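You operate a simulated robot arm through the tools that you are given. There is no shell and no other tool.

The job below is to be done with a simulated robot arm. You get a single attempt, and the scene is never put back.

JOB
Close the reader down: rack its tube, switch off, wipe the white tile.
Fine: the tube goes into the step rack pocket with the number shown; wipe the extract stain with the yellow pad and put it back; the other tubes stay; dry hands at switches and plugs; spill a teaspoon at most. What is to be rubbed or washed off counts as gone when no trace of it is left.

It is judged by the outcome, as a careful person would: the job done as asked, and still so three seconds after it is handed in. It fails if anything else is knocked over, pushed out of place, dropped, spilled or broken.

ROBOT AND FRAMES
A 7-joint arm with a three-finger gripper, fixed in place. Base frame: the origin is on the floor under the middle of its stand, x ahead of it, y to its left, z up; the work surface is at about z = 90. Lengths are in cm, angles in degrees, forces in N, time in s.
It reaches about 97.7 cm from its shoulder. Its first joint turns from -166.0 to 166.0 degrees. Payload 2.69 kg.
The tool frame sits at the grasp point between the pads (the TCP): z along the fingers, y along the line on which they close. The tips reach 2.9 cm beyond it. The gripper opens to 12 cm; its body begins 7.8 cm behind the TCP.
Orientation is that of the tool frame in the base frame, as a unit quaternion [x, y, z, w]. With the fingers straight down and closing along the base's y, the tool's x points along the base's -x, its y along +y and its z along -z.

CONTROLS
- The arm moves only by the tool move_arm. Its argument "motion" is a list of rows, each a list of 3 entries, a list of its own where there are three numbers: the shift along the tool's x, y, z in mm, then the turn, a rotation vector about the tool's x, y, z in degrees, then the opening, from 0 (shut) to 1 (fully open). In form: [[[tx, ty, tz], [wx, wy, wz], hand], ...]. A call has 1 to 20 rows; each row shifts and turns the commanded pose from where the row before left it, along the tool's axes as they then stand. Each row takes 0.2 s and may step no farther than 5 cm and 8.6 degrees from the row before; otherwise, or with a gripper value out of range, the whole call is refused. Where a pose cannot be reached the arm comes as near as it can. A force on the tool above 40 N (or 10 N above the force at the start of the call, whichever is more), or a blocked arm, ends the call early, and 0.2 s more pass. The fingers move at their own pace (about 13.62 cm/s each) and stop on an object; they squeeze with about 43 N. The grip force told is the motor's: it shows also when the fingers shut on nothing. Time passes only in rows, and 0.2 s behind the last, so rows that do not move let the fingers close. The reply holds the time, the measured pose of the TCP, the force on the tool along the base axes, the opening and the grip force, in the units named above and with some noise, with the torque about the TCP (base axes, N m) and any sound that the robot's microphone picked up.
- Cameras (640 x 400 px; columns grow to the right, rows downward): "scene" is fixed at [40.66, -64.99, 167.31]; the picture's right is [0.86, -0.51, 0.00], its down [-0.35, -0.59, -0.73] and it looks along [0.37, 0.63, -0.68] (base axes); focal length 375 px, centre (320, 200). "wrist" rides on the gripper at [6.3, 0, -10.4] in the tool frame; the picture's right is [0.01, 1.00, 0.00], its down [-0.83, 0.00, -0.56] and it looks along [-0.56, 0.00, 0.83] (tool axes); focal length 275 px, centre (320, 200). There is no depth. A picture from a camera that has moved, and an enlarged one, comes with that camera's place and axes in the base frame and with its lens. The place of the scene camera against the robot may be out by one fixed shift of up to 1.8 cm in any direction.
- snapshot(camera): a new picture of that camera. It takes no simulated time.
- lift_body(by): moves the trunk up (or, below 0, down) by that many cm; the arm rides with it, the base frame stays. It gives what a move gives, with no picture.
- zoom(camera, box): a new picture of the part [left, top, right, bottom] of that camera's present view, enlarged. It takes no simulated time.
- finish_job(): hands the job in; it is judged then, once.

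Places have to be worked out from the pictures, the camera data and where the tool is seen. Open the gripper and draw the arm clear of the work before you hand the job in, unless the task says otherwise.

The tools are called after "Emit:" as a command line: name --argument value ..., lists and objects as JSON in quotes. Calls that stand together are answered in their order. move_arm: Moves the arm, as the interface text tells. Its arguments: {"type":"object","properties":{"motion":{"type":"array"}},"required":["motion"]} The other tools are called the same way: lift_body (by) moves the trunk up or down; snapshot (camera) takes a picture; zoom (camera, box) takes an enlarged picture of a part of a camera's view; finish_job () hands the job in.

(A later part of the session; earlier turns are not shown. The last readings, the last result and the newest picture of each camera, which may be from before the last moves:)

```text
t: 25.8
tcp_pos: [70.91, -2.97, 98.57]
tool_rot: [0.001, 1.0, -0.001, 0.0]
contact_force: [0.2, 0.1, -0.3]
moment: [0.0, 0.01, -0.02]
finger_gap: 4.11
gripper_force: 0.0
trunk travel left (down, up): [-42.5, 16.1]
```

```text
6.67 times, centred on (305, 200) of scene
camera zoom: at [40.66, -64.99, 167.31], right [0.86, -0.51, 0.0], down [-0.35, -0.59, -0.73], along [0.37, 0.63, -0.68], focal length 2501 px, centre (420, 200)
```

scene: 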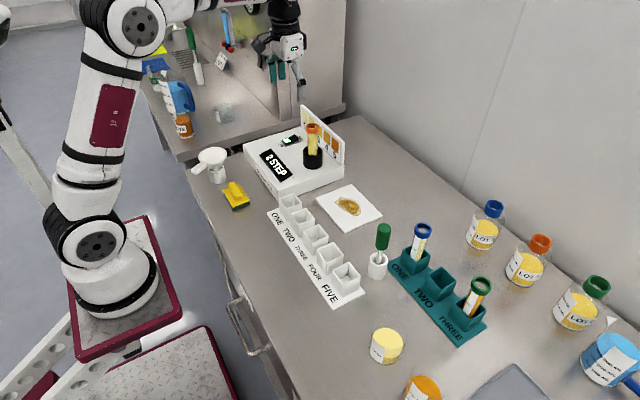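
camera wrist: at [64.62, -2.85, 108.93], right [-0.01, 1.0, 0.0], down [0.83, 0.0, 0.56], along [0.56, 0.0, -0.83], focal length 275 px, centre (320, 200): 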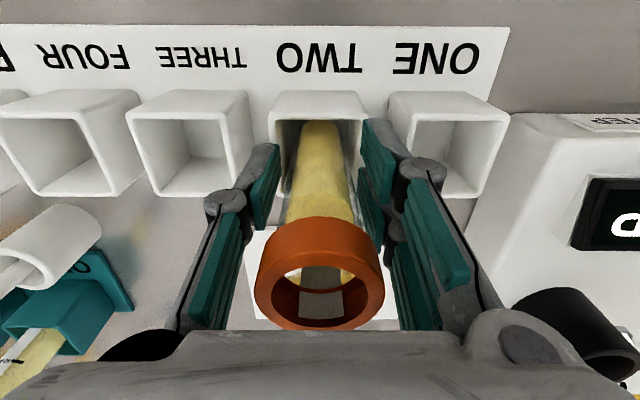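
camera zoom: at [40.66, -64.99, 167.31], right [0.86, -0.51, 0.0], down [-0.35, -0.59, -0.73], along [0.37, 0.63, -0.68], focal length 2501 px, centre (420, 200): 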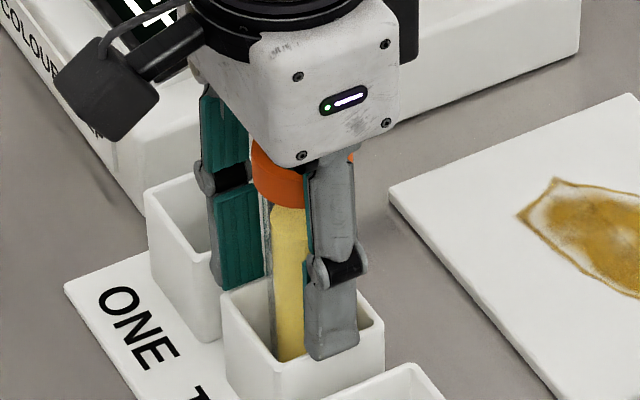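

The tube settled in the pocket. I open a little more to clear its ring, lift slightly, then open wider and raise straight up.

Emit:
move_arm --motion '[[[0, 0, 0], [0, 0, 0], 0.42], [[0, 0, -4], [0, 0, 0], 0.42], [[0, 0, -6], [0, 0, 0], 0.45], [[0, 0, 0], [0, 0, 0], 0.55], [[0, 0, 0], [0, 0, 0], 0.6]]'

Emit:
snapshot --camera "wrist"

Emit:
zoom --camera "scene" --box '[260, 150, 350, 230]'

```text
t: 27.0
tcp_pos: [70.82, -2.79, 99.7]
tool_rot: [0.0, 1.0, 0.0, 0.0]
contact_force: [0.4, -0.1, -0.3]
moment: [0.03, 0.0, 0.01]
finger_gap: 7.2
gripper_force: 0.1
trunk travel left (down, up): [-42.5, 16.1]
```

```text
taken
camera wrist: at [64.55, -2.79, 109.98], right [-0.01, 1.0, 0.0], down [0.83, 0.0, 0.56], along [0.56, 0.0, -0.83], focal length 275 px, centre (320, 200)
```

wrist: 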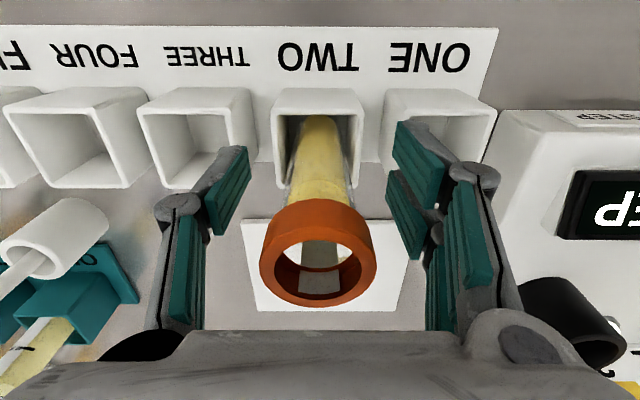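

```text
5.00 times, centred on (305, 190) of scene
camera zoom: at [40.66, -64.99, 167.31], right [0.86, -0.51, 0.0], down [-0.35, -0.59, -0.73], along [0.37, 0.63, -0.68], focal length 1876 px, centre (395, 250)
```

zoom: 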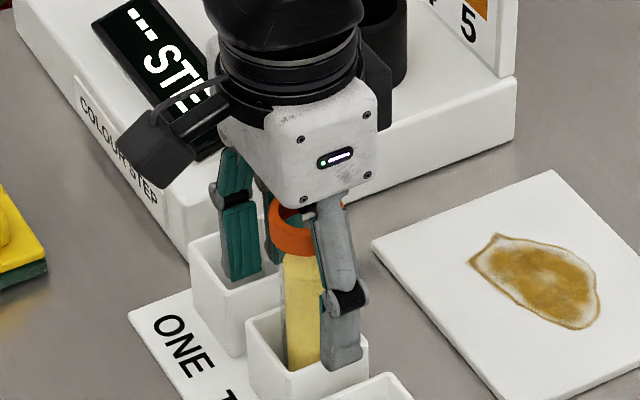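

The tube stands in pocket TWO and the fingers are clear of its ring. I raise straight up.

Emit:
move_arm --motion '[[[0, 0, -15], [0, 0, 0], 0.7], [[0, 0, -30], [0, 0, 0], 0.8], [[0, 0, -40], [0, 0, 0], 0.8], [[0, 0, -45], [0, 0, 0], 0.8], [[0, 0, -45], [0, 0, 0], 0.8], [[0, 0, -30], [0, 0, 0], 0.8], [[0, 0, 0], [0, 0, 0], 0.8]]'

Emit:
snapshot --camera "wrist"

Emit:
snapshot --camera "scene"

```text
t: 28.6
tcp_pos: [70.57, -2.58, 120.28]
tool_rot: [0.001, 1.0, 0.0, 0.0]
contact_force: [0.7, -0.2, -0.1]
moment: [0.0, 0.0, -0.02]
finger_gap: 9.58
gripper_force: 0.1
trunk travel left (down, up): [-42.5, 16.1]
```

```text
taken
camera wrist: at [64.3, -2.63, 130.6], right [-0.01, 1.0, 0.0], down [0.83, 0.0, 0.56], along [0.56, 0.0, -0.83], focal length 275 px, centre (320, 200)
```

wrist: 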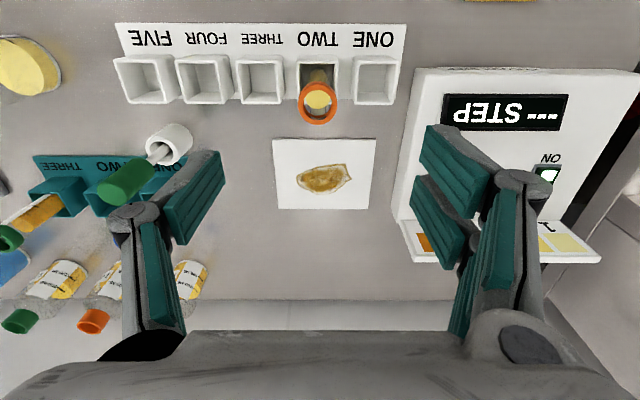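

```text
taken
```

scene: 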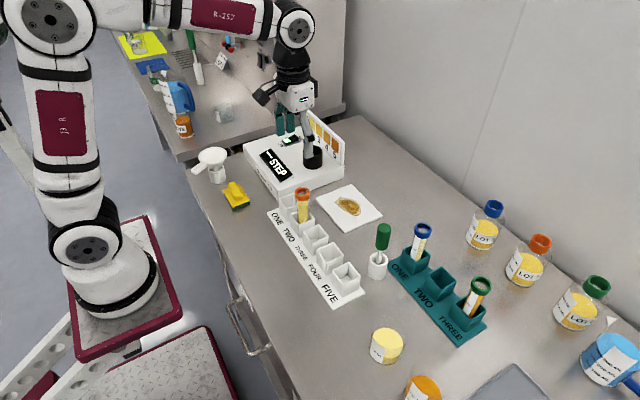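

The tube stands properly in TWO. Next the switch, with dry empty fingers: I move to above the reader for a close look at the rocker.

Emit:
move_arm --motion '[[[-9, 40, 0], [0, 0, 0], 0.8], [[-9, 40, 0], [0, 0, 0], 0.8], [[-9, 40, 0], [0, 0, 0], 0.8], [[-9, 40, 0], [0, 0, 0], 0.8], [[-9, 40, 0], [0, 0, 0], 0.8], [[-9, 40, 0], [0, 0, 0], 0.8], [[-9, 40, 0], [0, 0, 0], 0.8], [[-10, 40, 0], [0, 0, 0], 0.8], [[0, 0, 0], [0, 0, 0], 0.8], [[0, 0, 0], [0, 0, 0], 0.8]]'

Emit:
snapshot --camera "wrist"

Emit:
zoom --camera "wrist" --box '[240, 80, 400, 200]'

Emit:
snapshot --camera "scene"

```text
t: 30.8
tcp_pos: [77.87, 29.04, 120.11]
tool_rot: [0.0, 1.0, -0.001, 0.0]
contact_force: [0.1, -0.6, -0.3]
moment: [-0.01, -0.01, -0.01]
finger_gap: 9.63
gripper_force: 0.1
trunk travel left (down, up): [-42.5, 16.1]
```

```text
taken
camera wrist: at [71.54, 29.07, 130.51], right [-0.01, 1.0, 0.0], down [0.83, 0.0, 0.56], along [0.56, 0.0, -0.83], focal length 275 px, centre (320, 200)
```

wrist: 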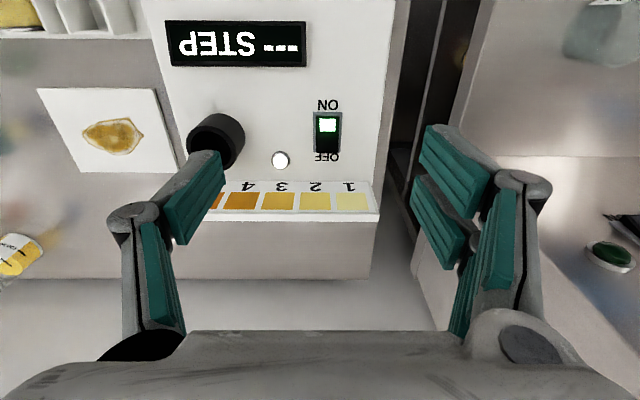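

```text
3.33 times, centred on (320, 140) of wrist
camera zoom: at [71.54, 29.07, 130.51], right [-0.01, 1.0, 0.0], down [0.83, 0.0, 0.56], along [0.56, 0.0, -0.83], focal length 918 px, centre (320, 400)
```

zoom: 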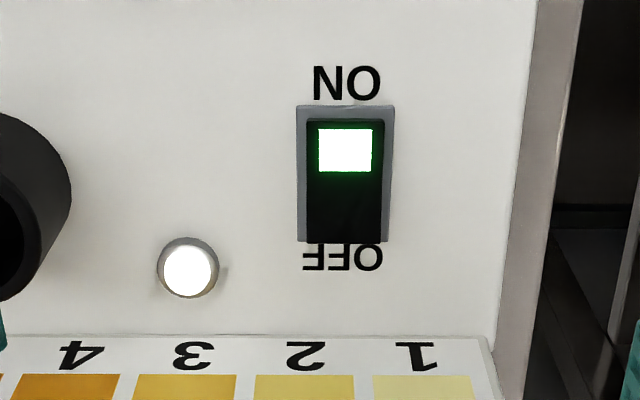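

```text
taken
```

scene: 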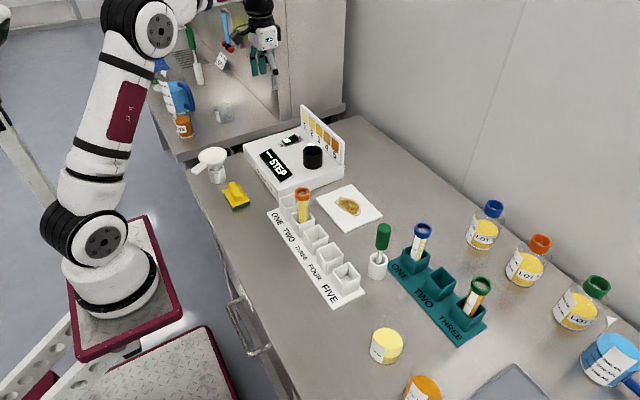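

The rocker is centred at (84.8, 30.1), its raised OFF end at x ≈ 85–87, top about z 96. I close the fingers and go to just above the OFF end, offset to x ≈ 88 so only the near finger of the pair will touch it.

Emit:
move_arm --motion '[[[-34, 2, 0], [0, 0, 0], 0.3], [[-34, 2, 0], [0, 0, 0], 0], [[-33, 2, 0], [0, 0, 0], 0], [[0, 0, 40], [0, 0, 0], 0], [[0, 0, 40], [0, 0, 0], 0], [[0, 0, 40], [0, 0, 0], 0], [[0, 0, 30], [0, 0, 0], 0], [[0, 0, 15], [0, 0, 0], 0], [[0, 0, 0], [0, 0, 0], 0], [[0, 0, 0], [0, 0, 0], 0]]'

Emit:
snapshot --camera "wrist"

Emit:
zoom --camera "scene" --box '[240, 80, 370, 190]'

```text
t: 33.0
tcp_pos: [86.87, 29.23, 103.43]
tool_rot: [0.0, 1.0, 0.001, -0.001]
contact_force: [-0.3, 0.2, 1.4]
moment: [-0.02, 0.0, 0.0]
finger_gap: 0.0
gripper_force: 28.4
out of reach, approached as far as the arm can: row 3
trunk travel left (down, up): [-42.5, 16.1]
```

```text
taken
camera wrist: at [80.58, 29.16, 113.82], right [-0.01, 1.0, 0.0], down [0.83, 0.0, 0.56], along [0.56, 0.0, -0.83], focal length 275 px, centre (320, 200)
```

wrist: 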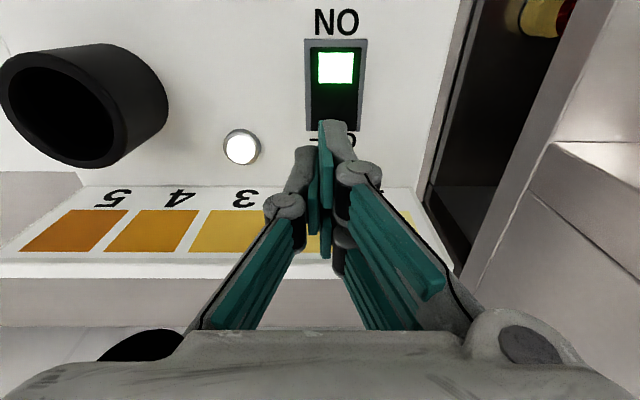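

```text
3.64 times, centred on (305, 135) of scene
camera zoom: at [40.66, -64.99, 167.31], right [0.86, -0.51, 0.0], down [-0.35, -0.59, -0.73], along [0.37, 0.63, -0.68], focal length 1364 px, centre (374, 436)
```

zoom: 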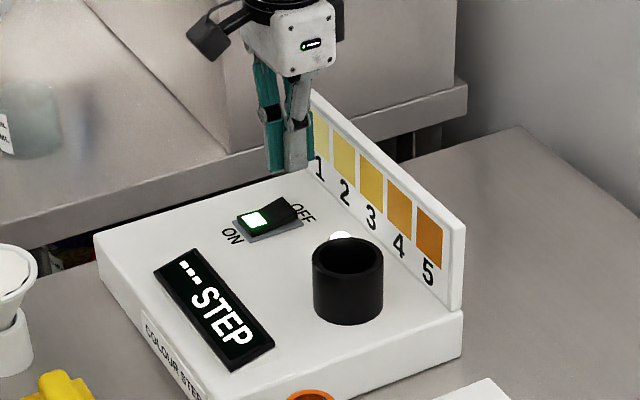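

The arm hit its reach limit at the higher height, but is now at (86.9, 29.2). I try to nudge 9 mm farther in x here at lower height, and a little in y.

Emit:
move_arm --motion '[[[-9, 3, 0], [0, 0, 0], 0], [[0, 0, 0], [0, 0, 0], 0], [[0, 0, 0], [0, 0, 0], 0]]'

Emit:
zoom --camera "wrist" --box '[240, 0, 420, 160]'

```text
t: 33.8
tcp_pos: [87.91, 29.5, 103.57]
tool_rot: [0.0, 1.0, 0.0, 0.001]
contact_force: [-0.1, 0.3, -0.3]
moment: [0.01, 0.02, 0.01]
finger_gap: 0.01
gripper_force: 28.3
trunk travel left (down, up): [-42.5, 16.1]
```

```text
2.50 times, centred on (330, 80) of wrist
camera zoom: at [81.55, 29.5, 113.92], right [-0.01, 1.0, 0.0], down [0.83, 0.0, 0.56], along [0.56, 0.0, -0.83], focal length 688 px, centre (295, 500)
```

zoom: 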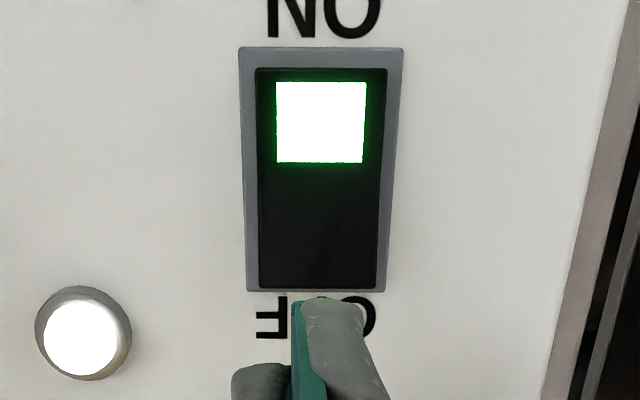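

The near finger tip is over x 85.8–87.8, y 29.4–30.9 — right above the OFF end. I lower to just above it.

Emit:
move_arm --motion '[[[0, 0, 15], [0, 0, 0], 0], [[0, 0, 15], [0, 0, 0], 0], [[0, 0, 6], [0, 0, 0], 0], [[0, 0, 0], [0, 0, 0], 0], [[0, 0, 0], [0, 0, 0], 0]]'

Emit:
zoom --camera "wrist" --box '[240, 0, 420, 160]'

Emit:
zoom --camera "scene" --box '[255, 100, 345, 180]'

```text
t: 35.0
tcp_pos: [87.96, 29.37, 100.1]
tool_rot: [0.0, 1.0, 0.0, 0.0]
contact_force: [0.7, -1.1, -0.7]
moment: [0.01, -0.01, 0.04]
finger_gap: 0.0
gripper_force: 28.4
trunk travel left (down, up): [-42.5, 16.1]
```

```text
2.50 times, centred on (330, 80) of wrist
camera zoom: at [81.67, 29.39, 110.46], right [-0.01, 1.0, 0.0], down [0.83, 0.0, 0.56], along [0.56, 0.0, -0.83], focal length 688 px, centre (295, 500)
```

zoom: 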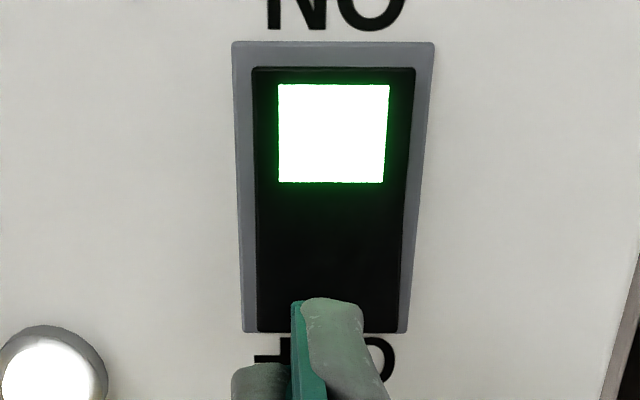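

```text
5.00 times, centred on (300, 140) of scene
camera zoom: at [40.66, -64.99, 167.31], right [0.86, -0.51, 0.0], down [-0.35, -0.59, -0.73], along [0.37, 0.63, -0.68], focal length 1876 px, centre (420, 500)
```

zoom: 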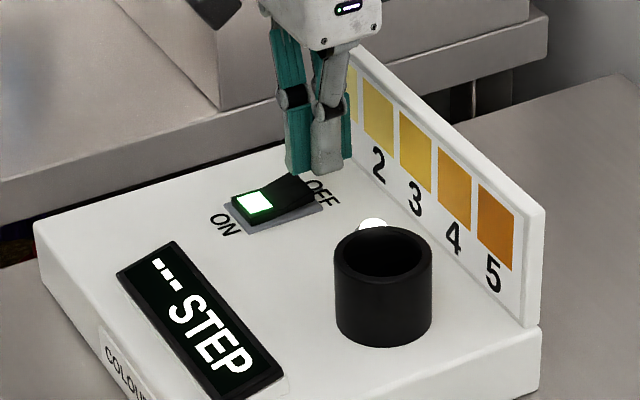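

Aligned over the OFF end. I press down in small steps.

Emit:
move_arm --motion '[[[0, 0, 4], [0, 0, 0], 0], [[0, 0, 4], [0, 0, 0], 0], [[0, 0, 3], [0, 0, 0], 0], [[0, 0, 0], [0, 0, 0], 0]]'

Emit:
zoom --camera "scene" --box '[255, 100, 345, 180]'

```text
t: 36.0
tcp_pos: [88.03, 29.48, 98.94]
tool_rot: [0.0, 1.0, 0.0, 0.0]
contact_force: [0.7, 0.1, 1.2]
moment: [0.0, -0.01, 0.01]
finger_gap: 0.0
gripper_force: 29.2
trunk travel left (down, up): [-42.5, 16.1]
```

```text
5.00 times, centred on (300, 140) of scene
camera zoom: at [40.66, -64.99, 167.31], right [0.86, -0.51, 0.0], down [-0.35, -0.59, -0.73], along [0.37, 0.63, -0.68], focal length 1876 px, centre (420, 500)
```

zoom: 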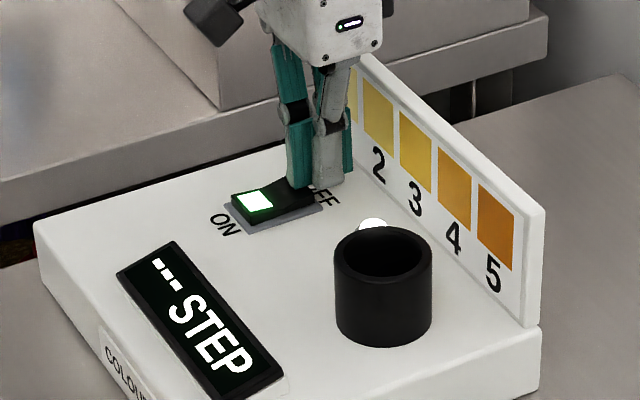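

The finger has begun to press the OFF end (about 1 N up). I press on in small steps.

Emit:
move_arm --motion '[[[0, 0, 3], [0, 0, 0], 0], [[0, 0, 3], [0, 0, 0], 0], [[0, 0, 0], [0, 0, 0], 0]]'

Emit:
zoom --camera "scene" --box '[255, 100, 345, 180]'

```text
t: 36.8
tcp_pos: [88.1, 29.46, 98.55]
tool_rot: [0.0, 1.0, 0.002, 0.002]
contact_force: [-5.7, -1.3, 32.0]
moment: [0.06, 0.84, 0.04]
finger_gap: 0.0
gripper_force: 28.6
trunk travel left (down, up): [-42.5, 16.1]
```

```text
5.00 times, centred on (300, 140) of scene
camera zoom: at [40.66, -64.99, 167.31], right [0.86, -0.51, 0.0], down [-0.35, -0.59, -0.73], along [0.37, 0.63, -0.68], focal length 1876 px, centre (420, 500)
```

zoom: 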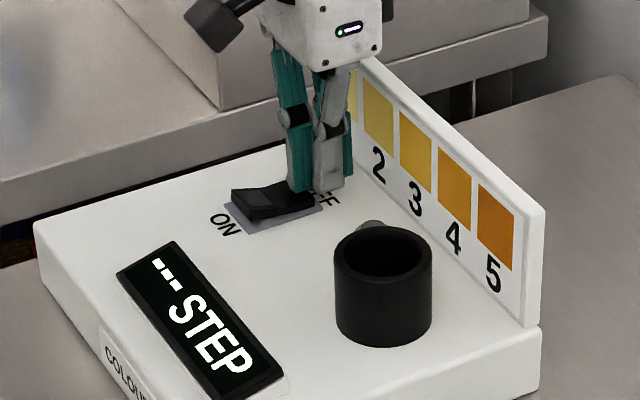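

The rocker flipped to OFF: its lit window and the lamp went dark. I lift off at once and check it stays.

Emit:
move_arm --motion '[[[0, 0, -6], [0, 0, 0], 0], [[0, 0, -20], [0, 0, 0], 0], [[0, 0, -40], [0, 0, 0], 0], [[0, 0, -45], [0, 0, 0], 0], [[15, 0, -45], [0, 0, 0], 0], [[30, 0, -20], [0, 0, 0], 0], [[0, 0, 0], [0, 0, 0], 0]]'

Emit:
zoom --camera "scene" --box '[235, 90, 365, 205]'

Emit:
snapshot --camera "wrist"

```text
t: 38.4
tcp_pos: [83.4, 29.48, 116.16]
tool_rot: [0.0, 1.0, 0.0, -0.001]
contact_force: [-0.4, 0.6, -0.3]
moment: [0.02, -0.04, -0.02]
finger_gap: 0.0
gripper_force: 28.5
trunk travel left (down, up): [-42.5, 16.1]
```

```text
3.48 times, centred on (300, 148) of scene
camera zoom: at [40.66, -64.99, 167.31], right [0.86, -0.51, 0.0], down [-0.35, -0.59, -0.73], along [0.37, 0.63, -0.68], focal length 1305 px, centre (390, 383)
```

zoom: 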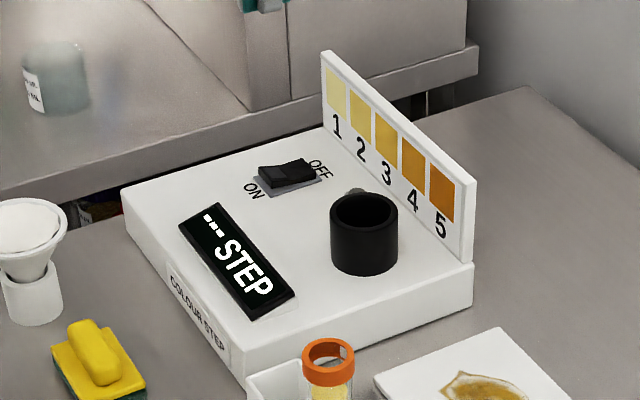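

```text
taken
camera wrist: at [77.04, 29.47, 126.29], right [0.0, 1.0, 0.0], down [0.83, 0.0, 0.56], along [0.56, 0.0, -0.83], focal length 275 px, centre (320, 200)
```

wrist: 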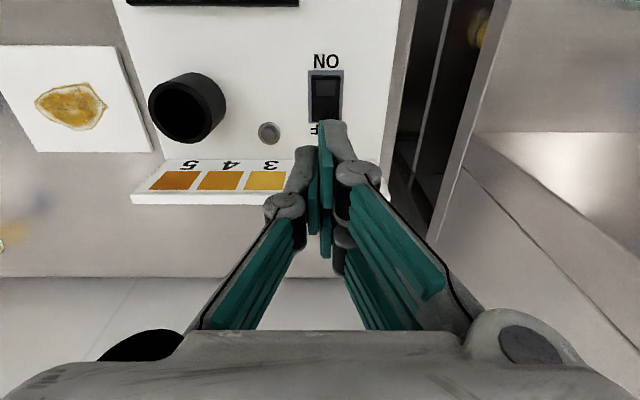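

The switch stays OFF and the lamp is dark. Now the pad: I move back toward it near (60, 18) at height, opening the gripper.

Emit:
move_arm --motion '[[[40, -16, 0], [0, 0, 0], 0.3], [[40, -16, 0], [0, 0, 0], 0.6], [[40, -16, 0], [0, 0, 0], 0.8], [[40, -16, 0], [0, 0, 0], 0.8], [[40, -16, 0], [0, 0, 0], 0.8], [[40, -16, 0], [0, 0, 0], 0.8], [[40, -16, 0], [0, 0, 0], 0.8], [[20, -4, 0], [0, 0, 0], 0.8], [[0, 0, 0], [0, 0, 0], 0.8], [[0, 0, 0], [0, 0, 0], 0.8]]'

Emit:
snapshot --camera "wrist"

Emit:
zoom --camera "scene" --box '[180, 120, 290, 220]'

```text
t: 40.6
tcp_pos: [53.32, 17.77, 115.76]
tool_rot: [0.0, 1.0, 0.0, 0.0]
contact_force: [1.1, 0.4, 0.6]
moment: [0.0, -0.02, -0.01]
finger_gap: 9.59
gripper_force: 0.0
trunk travel left (down, up): [-42.5, 16.1]
```

```text
taken
camera wrist: at [47.05, 17.88, 126.16], right [-0.01, 1.0, 0.0], down [0.83, 0.0, 0.56], along [0.56, 0.0, -0.83], focal length 275 px, centre (320, 200)
```

wrist: 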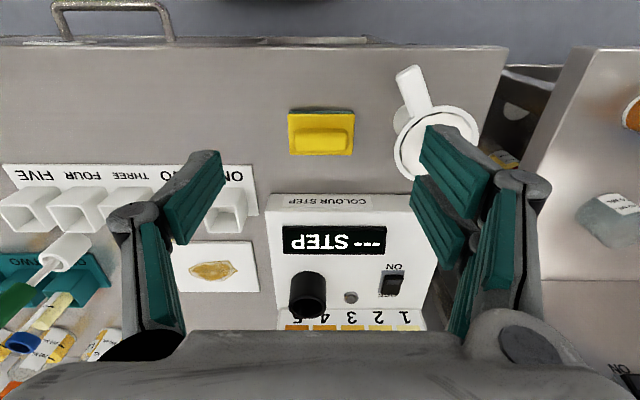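

```text
4.00 times, centred on (235, 170) of scene
camera zoom: at [40.66, -64.99, 167.31], right [0.86, -0.51, 0.0], down [-0.35, -0.59, -0.73], along [0.37, 0.63, -0.68], focal length 1501 px, centre (660, 320)
```

zoom: 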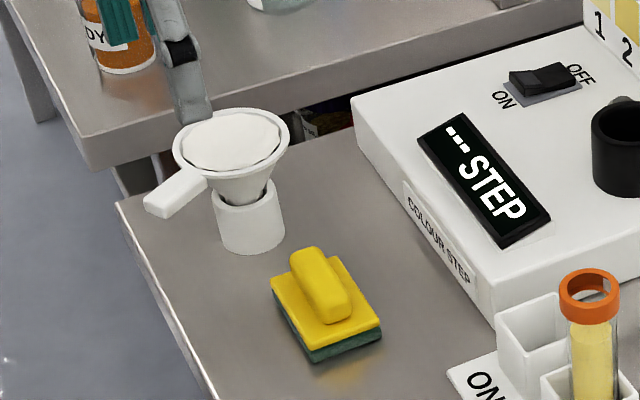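

The pad has a green base, yellow plate and a yellow bar handle running along y. I zoom in to measure it.

Emit:
zoom --camera "wrist" --box '[270, 90, 370, 170]'

Emit:
zoom --camera "scene" --box '[210, 165, 270, 220]'

```text
5.00 times, centred on (320, 130) of wrist
camera zoom: at [47.05, 17.88, 126.16], right [-0.01, 1.0, 0.0], down [0.83, 0.0, 0.56], along [0.56, 0.0, -0.83], focal length 1376 px, centre (320, 550)
```

zoom: 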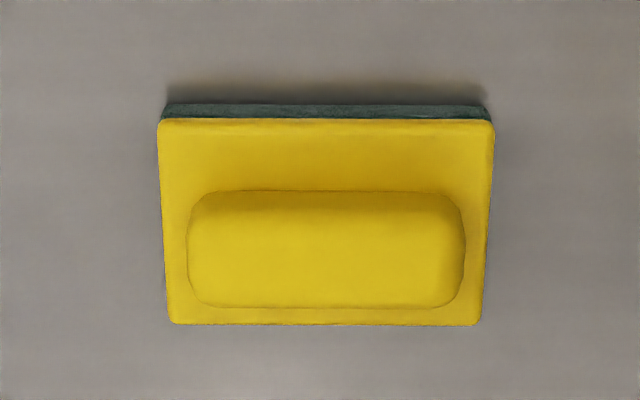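

```text
7.27 times, centred on (240, 192) of scene
camera zoom: at [40.66, -64.99, 167.31], right [0.86, -0.51, 0.0], down [-0.35, -0.59, -0.73], along [0.37, 0.63, -0.68], focal length 2729 px, centre (902, 254)
```

zoom: 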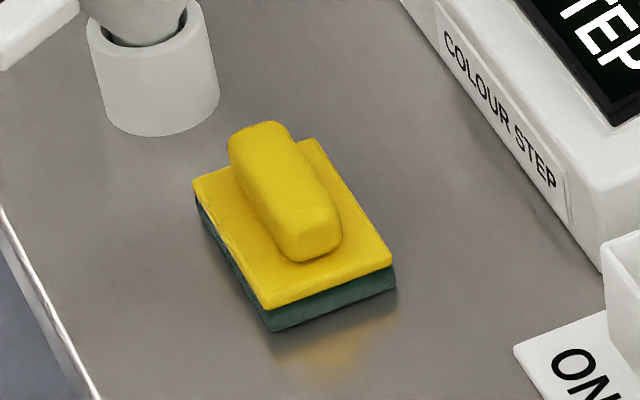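

The handle is about 6.8 cm long in y (14.6–21.4), 2.3 cm wide in x centred at (60.15, 18.0), top z ≈ 94.4, plate top ≈ 92. I turn the hand 90° about its axis here at height, so the fingers can close across the handle's narrow side.

Emit:
move_arm --motion '[[[0, 0, 0], [0, 0, 7.5], 0.8], [[0, 0, 0], [0, 0, 7.5], 0.8], [[0, 0, 0], [0, 0, 7.5], 0.8], [[0, 0, 0], [0, 0, 7.5], 0.8], [[0, 0, 0], [0, 0, 7.5], 0.8], [[0, 0, 0], [0, 0, 7.5], 0.8], [[0, 0, 0], [0, 0, 7.5], 0.8], [[0, 0, 0], [0, 0, 7.5], 0.8], [[0, 0, 0], [0, 0, 7.5], 0.8], [[0, 0, 0], [0, 0, 7.5], 0.8], [[0, 0, 0], [0, 0, 7.5], 0.8], [[0, 0, 0], [0, 0, 7.5], 0.8], [[0, 0, 0], [0, 0, 0], 0.8], [[0, 0, 0], [0, 0, 0], 0.8]]'

Emit:
snapshot --camera "wrist"

Emit:
snapshot --camera "scene"

```text
t: 43.6
tcp_pos: [53.51, 17.75, 115.91]
tool_rot: [0.707, 0.707, 0.0, 0.0]
contact_force: [-0.1, 1.3, -0.1]
moment: [0.03, 0.01, 0.01]
finger_gap: 9.57
gripper_force: 0.1
trunk travel left (down, up): [-42.5, 16.1]
```

```text
taken
camera wrist: at [53.47, 24.12, 126.24], right [1.0, 0.0, 0.0], down [0.0, -0.83, 0.56], along [0.0, -0.56, -0.83], focal length 275 px, centre (320, 200)
```

wrist: 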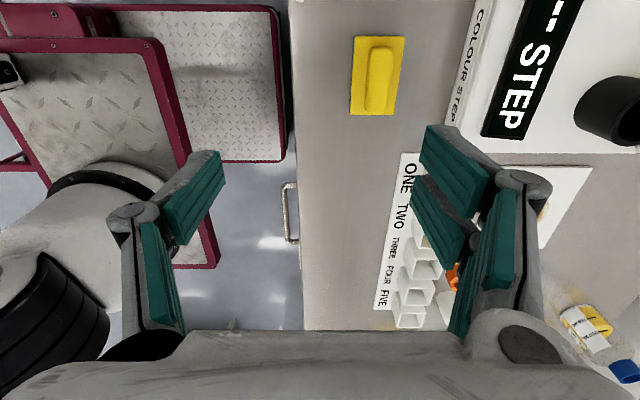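

```text
taken
```

scene: 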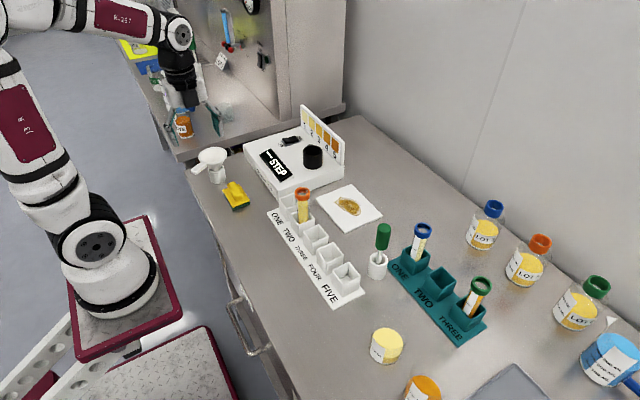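

The hand is turned (tool x now toward +y, tool y toward +x). I move over the handle and lower to mid height with a 6 cm opening.

Emit:
move_arm --motion '[[[1, 33, 0], [0, 0, 0], 0.6], [[1, 33, 0], [0, 0, 0], 0.5], [[0, 0, 30], [0, 0, 0], 0.5], [[0, 0, 40], [0, 0, 0], 0.5], [[0, 0, 30], [0, 0, 0], 0.5], [[0, 0, 0], [0, 0, 0], 0.5], [[0, 0, 0], [0, 0, 0], 0.5]]'

Emit:
snapshot --camera "wrist"

Emit:
zoom --camera "scene" --box '[190, 110, 290, 220]'

```text
t: 45.2
tcp_pos: [60.29, 18.08, 105.88]
tool_rot: [0.707, 0.707, -0.001, -0.001]
contact_force: [-0.4, 0.7, 0.1]
moment: [0.02, 0.03, 0.01]
finger_gap: 6.03
gripper_force: 0.1
trunk travel left (down, up): [-42.5, 16.1]
```

```text
taken
camera wrist: at [60.21, 24.34, 116.24], right [1.0, 0.01, 0.0], down [0.0, -0.83, 0.56], along [0.0, -0.56, -0.83], focal length 275 px, centre (320, 200)
```

wrist: 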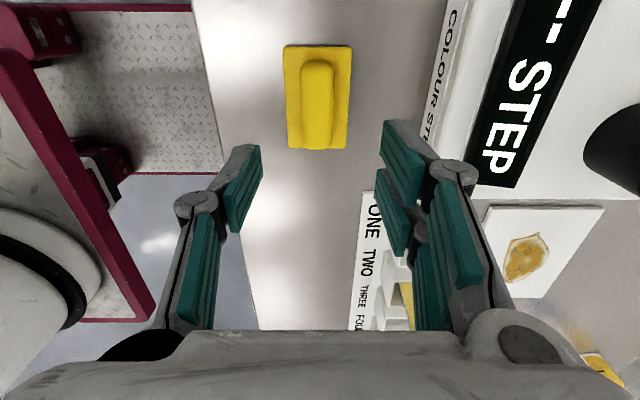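

```text
3.64 times, centred on (240, 165) of scene
camera zoom: at [40.66, -64.99, 167.31], right [0.86, -0.51, 0.0], down [-0.35, -0.59, -0.73], along [0.37, 0.63, -0.68], focal length 1364 px, centre (611, 327)
```

zoom: 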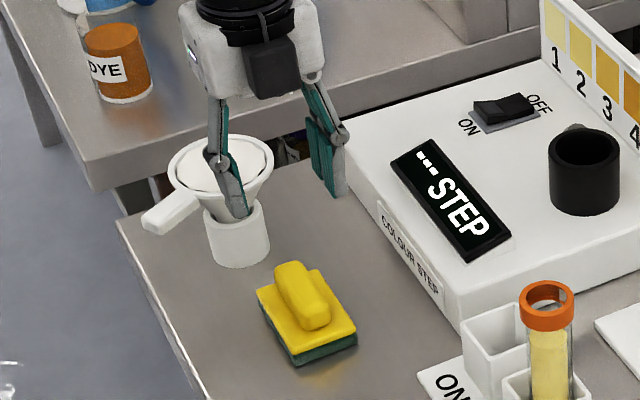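

Centred over the handle at (60.2, 18.05). I lower so the fingertips end just above the plate (TCP z ≈ 95.3).

Emit:
move_arm --motion '[[[0, 0, 30], [0, 0, 0], 0.5], [[0, 0, 30], [0, 0, 0], 0.5], [[0, 0, 25], [0, 0, 0], 0.45], [[0, 0, 15], [0, 0, 0], 0.4], [[0, 0, 4], [0, 0, 0], 0.4], [[0, 0, 0], [0, 0, 0], 0.4], [[0, 0, 0], [0, 0, 0], 0.4]]'

Emit:
snapshot --camera "wrist"

Emit:
zoom --camera "scene" --box '[190, 140, 290, 230]'

```text
t: 46.8
tcp_pos: [60.2, 17.85, 95.56]
tool_rot: [0.707, 0.707, -0.001, 0.001]
contact_force: [0.9, 0.9, -0.1]
moment: [0.03, -0.02, -0.01]
finger_gap: 4.79
gripper_force: 0.1
trunk travel left (down, up): [-42.5, 16.1]
```

```text
taken
camera wrist: at [60.14, 24.24, 105.89], right [1.0, 0.01, 0.0], down [0.0, -0.83, 0.56], along [0.0, -0.56, -0.83], focal length 275 px, centre (320, 200)
```

wrist: 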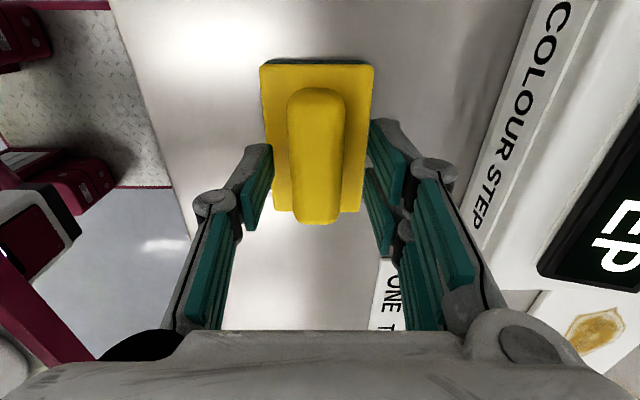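

```text
4.44 times, centred on (240, 185) of scene
camera zoom: at [40.66, -64.99, 167.31], right [0.86, -0.51, 0.0], down [-0.35, -0.59, -0.73], along [0.37, 0.63, -0.68], focal length 1668 px, centre (676, 267)
```

zoom: 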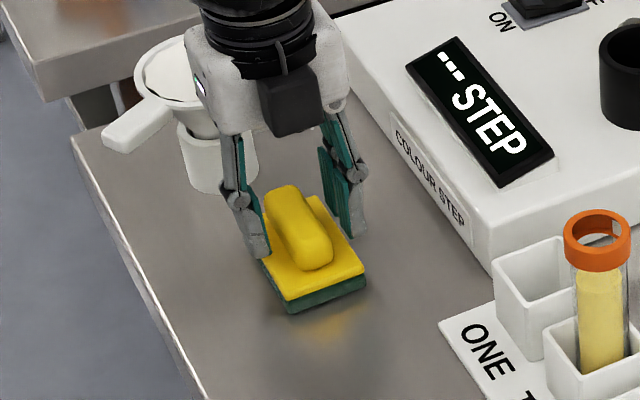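

The fingers straddle the handle with tips above the plate; I close on the handle gently.

Emit:
move_arm --motion '[[[0, 0, 0], [0, 0, 0], 0.32], [[0, 0, 0], [0, 0, 0], 0.26], [[0, 0, 0], [0, 0, 0], 0.2], [[0, 0, 0], [0, 0, 0], 0.15], [[0, 0, 0], [0, 0, 0], 0.05], [[0, 0, 0], [0, 0, 0], 0]]'

Emit:
snapshot --camera "wrist"

Emit:
zoom --camera "scene" --box '[190, 140, 290, 230]'

```text
t: 48.2
tcp_pos: [60.17, 17.89, 95.49]
tool_rot: [0.707, 0.707, 0.0, 0.0]
contact_force: [0.1, -0.5, -0.1]
moment: [0.01, -0.01, 0.0]
finger_gap: 2.5
gripper_force: 43.1
trunk travel left (down, up): [-42.5, 16.1]
```

```text
taken
camera wrist: at [60.15, 24.23, 105.9], right [1.0, 0.01, 0.0], down [0.0, -0.83, 0.56], along [0.0, -0.56, -0.83], focal length 275 px, centre (320, 200)
```

wrist: 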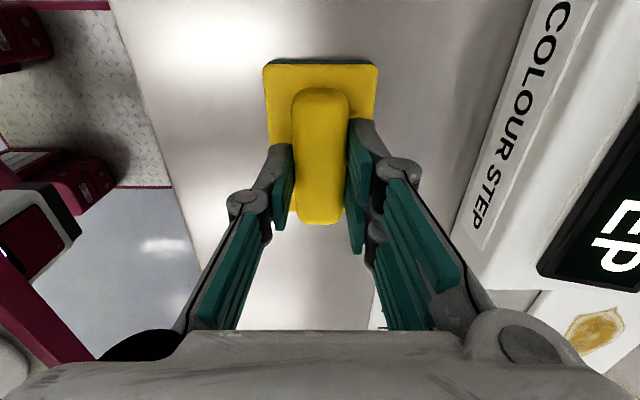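

```text
4.44 times, centred on (240, 185) of scene
camera zoom: at [40.66, -64.99, 167.31], right [0.86, -0.51, 0.0], down [-0.35, -0.59, -0.73], along [0.37, 0.63, -0.68], focal length 1668 px, centre (676, 267)
```

zoom: 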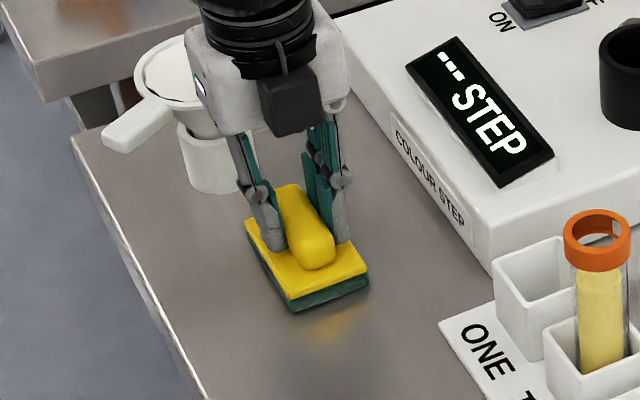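

The handle is held (gap 2.5 cm, 43 N); pad home is TCP ≈ (60.1, 17.95, 95.5). I lift the pad straight up to travel height.

Emit:
move_arm --motion '[[[0, 0, -10], [0, 0, 0], 0], [[0, 0, -25], [0, 0, 0], 0], [[0, 0, -40], [0, 0, 0], 0], [[0, 0, -40], [0, 0, 0], 0], [[0, 0, -40], [0, 0, 0], 0], [[0, 0, -40], [0, 0, 0], 0], [[0, 0, -15], [0, 0, 0], 0], [[0, 0, 0], [0, 0, 0], 0]]'

Emit:
snapshot --camera "wrist"

Emit:
snapshot --camera "scene"

```text
t: 50.0
tcp_pos: [60.07, 17.99, 116.47]
tool_rot: [0.707, 0.707, 0.001, -0.001]
contact_force: [-0.7, -0.2, 0.0]
moment: [-0.02, 0.0, 0.01]
finger_gap: 0.0
gripper_force: 29.1
trunk travel left (down, up): [-42.5, 16.1]
```

```text
taken
camera wrist: at [60.12, 24.24, 126.86], right [1.0, 0.01, 0.0], down [0.0, -0.83, 0.56], along [0.0, -0.56, -0.83], focal length 275 px, centre (320, 200)
```

wrist: 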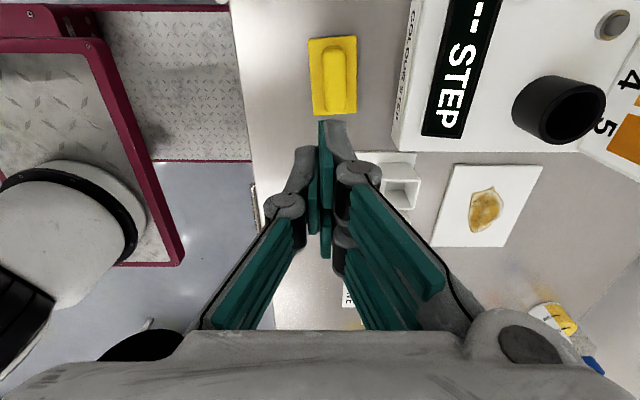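

```text
taken
```

scene: 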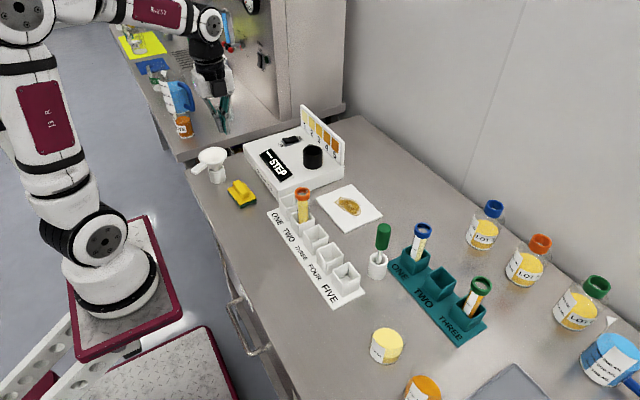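

The pad slipped out of the grip during the lift (fingers shut to 0); it lies on the bench upright, shifted slightly. I look closely at where and how it lies.

Emit:
zoom --camera "wrist" --box '[280, 20, 390, 130]'

Emit:
zoom --camera "scene" --box '[210, 165, 270, 220]'

```text
3.64 times, centred on (335, 75) of wrist
camera zoom: at [60.12, 24.24, 126.86], right [1.0, 0.01, 0.0], down [0.0, -0.83, 0.56], along [0.0, -0.56, -0.83], focal length 1001 px, centre (266, 654)
```

zoom: 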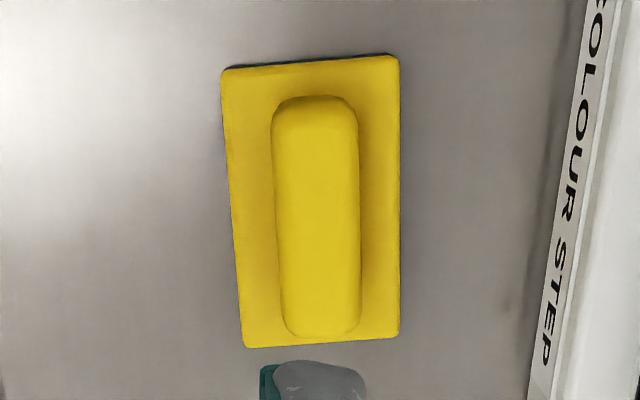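

```text
7.27 times, centred on (240, 192) of scene
camera zoom: at [40.66, -64.99, 167.31], right [0.86, -0.51, 0.0], down [-0.35, -0.59, -0.73], along [0.37, 0.63, -0.68], focal length 2729 px, centre (902, 254)
```

zoom: 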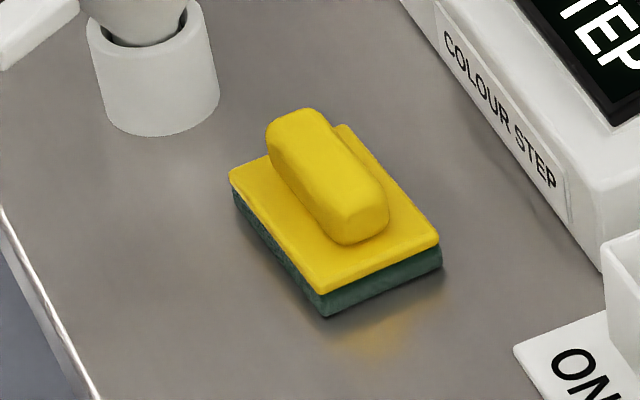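

The pad lies flat but shifted to about (61.7, 17.95) and turned about 4° counter-clockwise; the handle is only about 1.8 cm tall, so my grip was too shallow. I open, align over it with a −4° turn, and lower for a deeper grip.

Emit:
move_arm --motion '[[[0, 8, 0], [0, 0, -2], 0.3], [[0, 8, 0], [0, 0, -2], 0.5], [[0, 0, 40], [0, 0, 0], 0.5], [[0, 0, 40], [0, 0, 0], 0.5], [[0, 0, 40], [0, 0, 0], 0.5], [[0, 0, 30], [0, 0, 0], 0.4], [[0, 0, 20], [0, 0, 0], 0.35], [[0, 0, 0], [0, 0, 0], 0.35], [[0, 0, 0], [0, 0, 0], 0.35]]'

Emit:
snapshot --camera "wrist"

Emit:
zoom --camera "scene" --box '[200, 150, 280, 220]'

```text
t: 52.0
tcp_pos: [61.85, 17.87, 99.42]
tool_rot: [0.682, 0.732, 0.0, 0.001]
contact_force: [0.3, 0.1, 0.0]
moment: [-0.02, 0.02, 0.01]
finger_gap: 4.21
gripper_force: 0.0
trunk travel left (down, up): [-42.5, 16.1]
```

```text
taken
camera wrist: at [61.31, 24.21, 109.74], right [1.0, 0.08, 0.0], down [0.06, -0.83, 0.56], along [0.04, -0.55, -0.83], focal length 275 px, centre (320, 200)
```

wrist: 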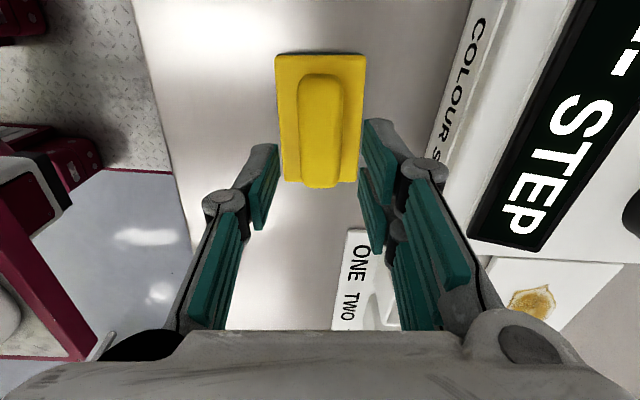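

```text
5.71 times, centred on (240, 185) of scene
camera zoom: at [40.66, -64.99, 167.31], right [0.86, -0.51, 0.0], down [-0.35, -0.59, -0.73], along [0.37, 0.63, -0.68], focal length 2144 px, centre (777, 286)
```

zoom: 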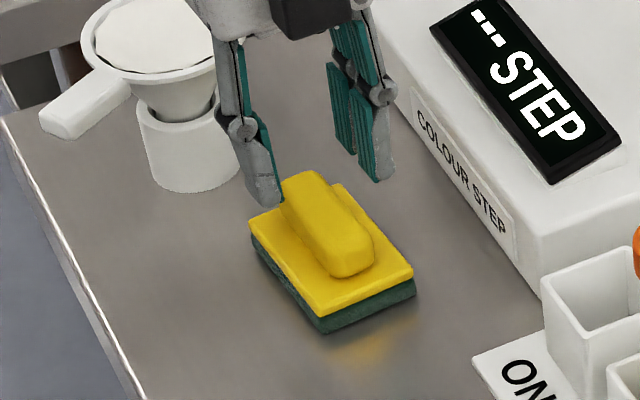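

The hand is aligned with the pad. I lower to near the plate and feel for contact in small steps.

Emit:
move_arm --motion '[[[0, 0, 20], [0, 0, 0], 0.32], [[0, 0, 15], [0, 0, 0], 0.3], [[0, 0, 8], [0, 0, 0], 0.3], [[0, 0, 0], [0, 0, 0], 0.3]]'

Emit:
zoom --camera "scene" --box '[210, 155, 270, 215]'

Emit:
snapshot --camera "wrist"

```text
t: 53.0
tcp_pos: [61.77, 17.97, 95.27]
tool_rot: [0.682, 0.731, 0.0, 0.0]
contact_force: [0.1, 0.1, -0.4]
moment: [0.0, 0.02, 0.02]
finger_gap: 3.6
gripper_force: 0.1
trunk travel left (down, up): [-42.5, 16.1]
```

```text
6.67 times, centred on (240, 185) of scene
camera zoom: at [40.66, -64.99, 167.31], right [0.86, -0.51, 0.0], down [-0.35, -0.59, -0.73], along [0.37, 0.63, -0.68], focal length 2501 px, centre (853, 300)
```

zoom: 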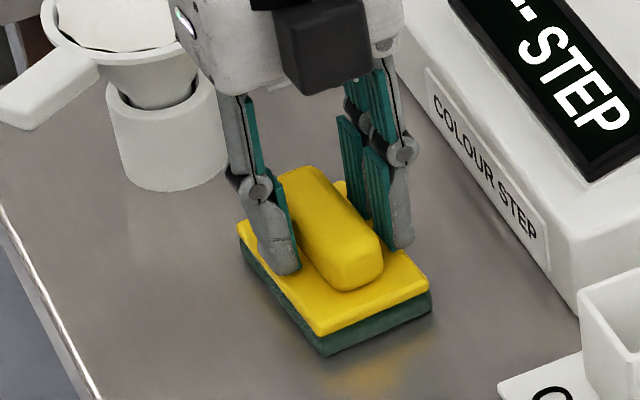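

```text
taken
camera wrist: at [61.45, 24.32, 105.6], right [1.0, 0.07, 0.0], down [0.06, -0.83, 0.56], along [0.04, -0.55, -0.83], focal length 275 px, centre (320, 200)
```

wrist: 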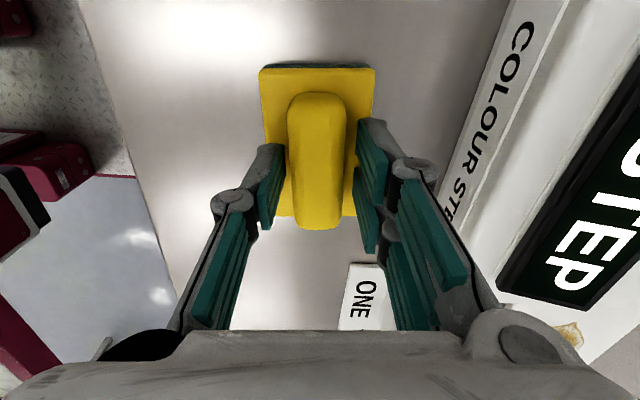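

The tips are beside the handle, near the plate. I centre 1.5 mm and lower further in 2 mm steps to feel the plate.

Emit:
move_arm --motion '[[[0, -1.5, 2], [0, 0, 0], 0.3], [[0, 0, 2], [0, 0, 0], 0.3], [[0, 0, 0], [0, 0, 0], 0.3]]'

```text
t: 53.8
tcp_pos: [61.62, 17.84, 94.88]
tool_rot: [0.681, 0.732, 0.0, 0.0]
contact_force: [0.4, 0.4, 0.3]
moment: [0.0, -0.01, 0.0]
finger_gap: 3.63
gripper_force: 0.1
trunk travel left (down, up): [-42.5, 16.1]
```

No contact yet; 2 mm steps further.

Emit:
move_arm --motion '[[[0, 0, 2], [0, 0, 0], 0.3], [[0, 0, 1], [0, 0, 0], 0.3], [[0, 0, 0], [0, 0, 0], 0.3]]'

Emit:
zoom --camera "scene" --box '[215, 165, 265, 215]'

```text
t: 54.5
tcp_pos: [61.95, 18.02, 94.77]
tool_rot: [0.682, 0.731, 0.005, 0.002]
contact_force: [1.3, -0.7, 22.8]
moment: [-0.26, 0.08, 0.22]
finger_gap: 2.53
gripper_force: 41.0
trunk travel left (down, up): [-42.5, 16.1]
stopped in row 3: the force on the tool passed its limit at 46 N (the readings are from after the stop); the commanded pose is now the measured one
```

```text
8.00 times, centred on (240, 190) of scene
camera zoom: at [40.66, -64.99, 167.31], right [0.86, -0.51, 0.0], down [-0.35, -0.59, -0.73], along [0.37, 0.63, -0.68], focal length 3002 px, centre (960, 280)
```

zoom: 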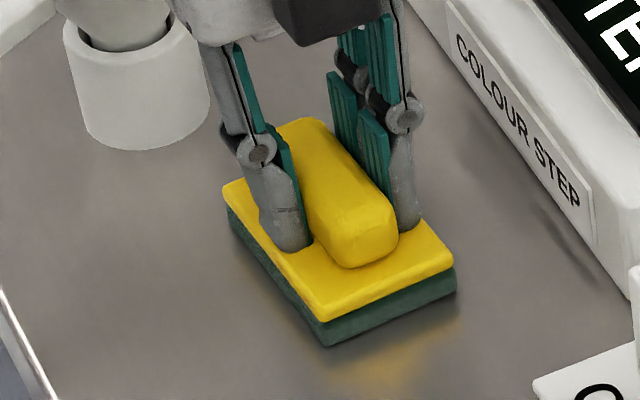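

Contact with the plate was reached (TCP z ≈ 94.75), and the fingers are on the handle sides. I ease up about 1.5 mm while closing fully.

Emit:
move_arm --motion '[[[0, 0, -1], [0, 0, 0], 0.2], [[0, 0, -0.5], [0, 0, 0], 0.1], [[0, 0, 0], [0, 0, 0], 0], [[0, 0, 0], [0, 0, 0], 0], [[0, 0, 0], [0, 0, 0], 0]]'

Emit:
snapshot --camera "wrist"

Emit:
zoom --camera "scene" --box '[215, 165, 265, 215]'

```text
t: 55.7
tcp_pos: [61.75, 17.82, 94.74]
tool_rot: [0.682, 0.731, 0.002, 0.0]
contact_force: [-0.9, 1.5, 3.5]
moment: [0.24, 0.04, 0.11]
finger_gap: 2.51
gripper_force: 42.3
trunk travel left (down, up): [-42.5, 16.1]
```

```text
taken
camera wrist: at [61.25, 24.24, 105.17], right [1.0, 0.07, 0.0], down [0.06, -0.83, 0.56], along [0.04, -0.55, -0.83], focal length 275 px, centre (320, 200)
```

wrist: 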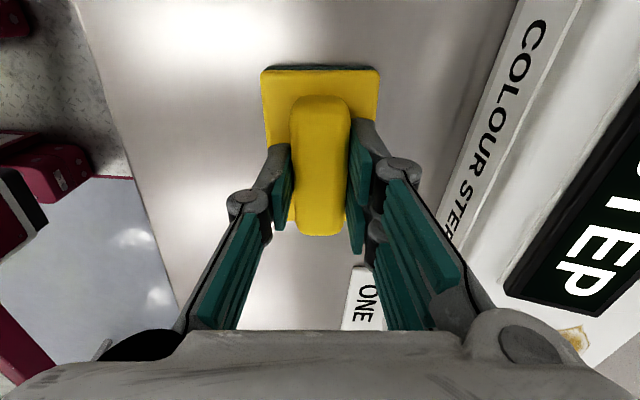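

```text
8.00 times, centred on (240, 190) of scene
camera zoom: at [40.66, -64.99, 167.31], right [0.86, -0.51, 0.0], down [-0.35, -0.59, -0.73], along [0.37, 0.63, -0.68], focal length 3002 px, centre (960, 280)
```

zoom: 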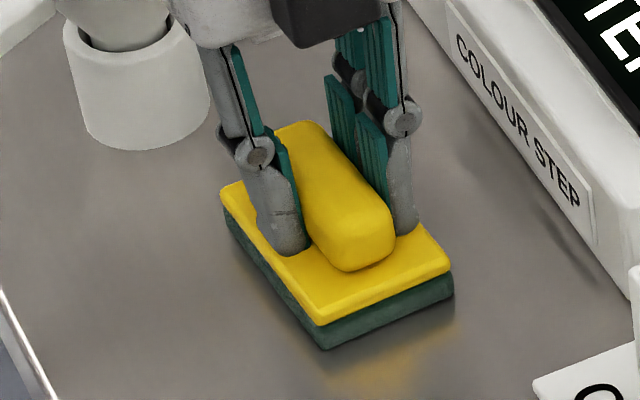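

Now a deeper grip (gap 2.51 cm). I lift only 1.5 cm slowly to test that it holds.

Emit:
move_arm --motion '[[[0, 0, -3], [0, 0, 0], 0], [[0, 0, -4], [0, 0, 0], 0], [[0, 0, -4], [0, 0, 0], 0], [[0, 0, -4], [0, 0, 0], 0], [[0, 0, 0], [0, 0, 0], 0], [[0, 0, 0], [0, 0, 0], 0]]'

Emit:
snapshot --camera "wrist"

Emit:
zoom --camera "scene" --box '[215, 165, 265, 215]'

```text
t: 57.1
tcp_pos: [61.84, 18.03, 96.29]
tool_rot: [0.681, 0.732, 0.002, 0.001]
contact_force: [-1.3, 0.3, -0.7]
moment: [0.0, 0.01, 0.01]
finger_gap: 2.49
gripper_force: 42.9
trunk travel left (down, up): [-42.5, 16.1]
```

```text
taken
camera wrist: at [61.29, 24.36, 106.67], right [1.0, 0.07, 0.0], down [0.06, -0.83, 0.55], along [0.04, -0.55, -0.83], focal length 275 px, centre (320, 200)
```

wrist: 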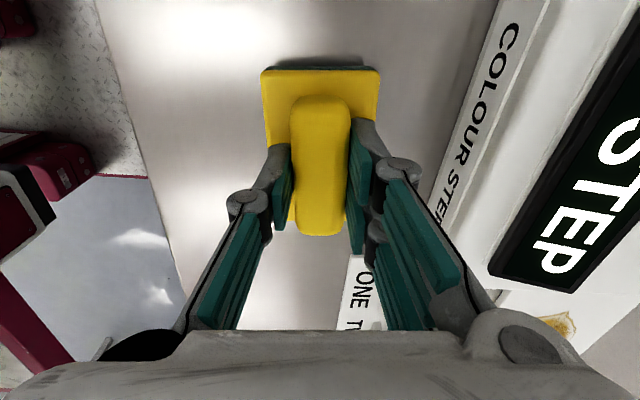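

```text
8.00 times, centred on (240, 190) of scene
camera zoom: at [40.66, -64.99, 167.31], right [0.86, -0.51, 0.0], down [-0.35, -0.59, -0.73], along [0.37, 0.63, -0.68], focal length 3002 px, centre (960, 280)
```

zoom: 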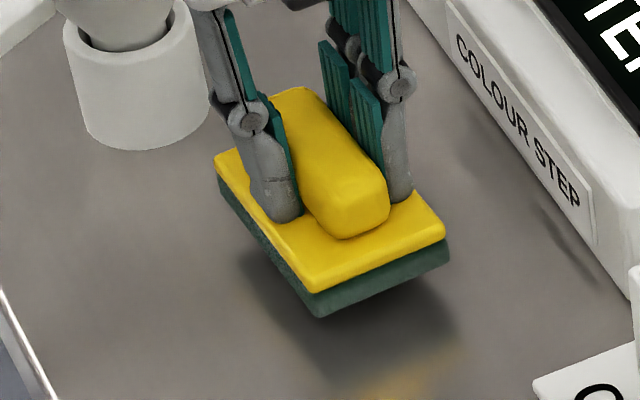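

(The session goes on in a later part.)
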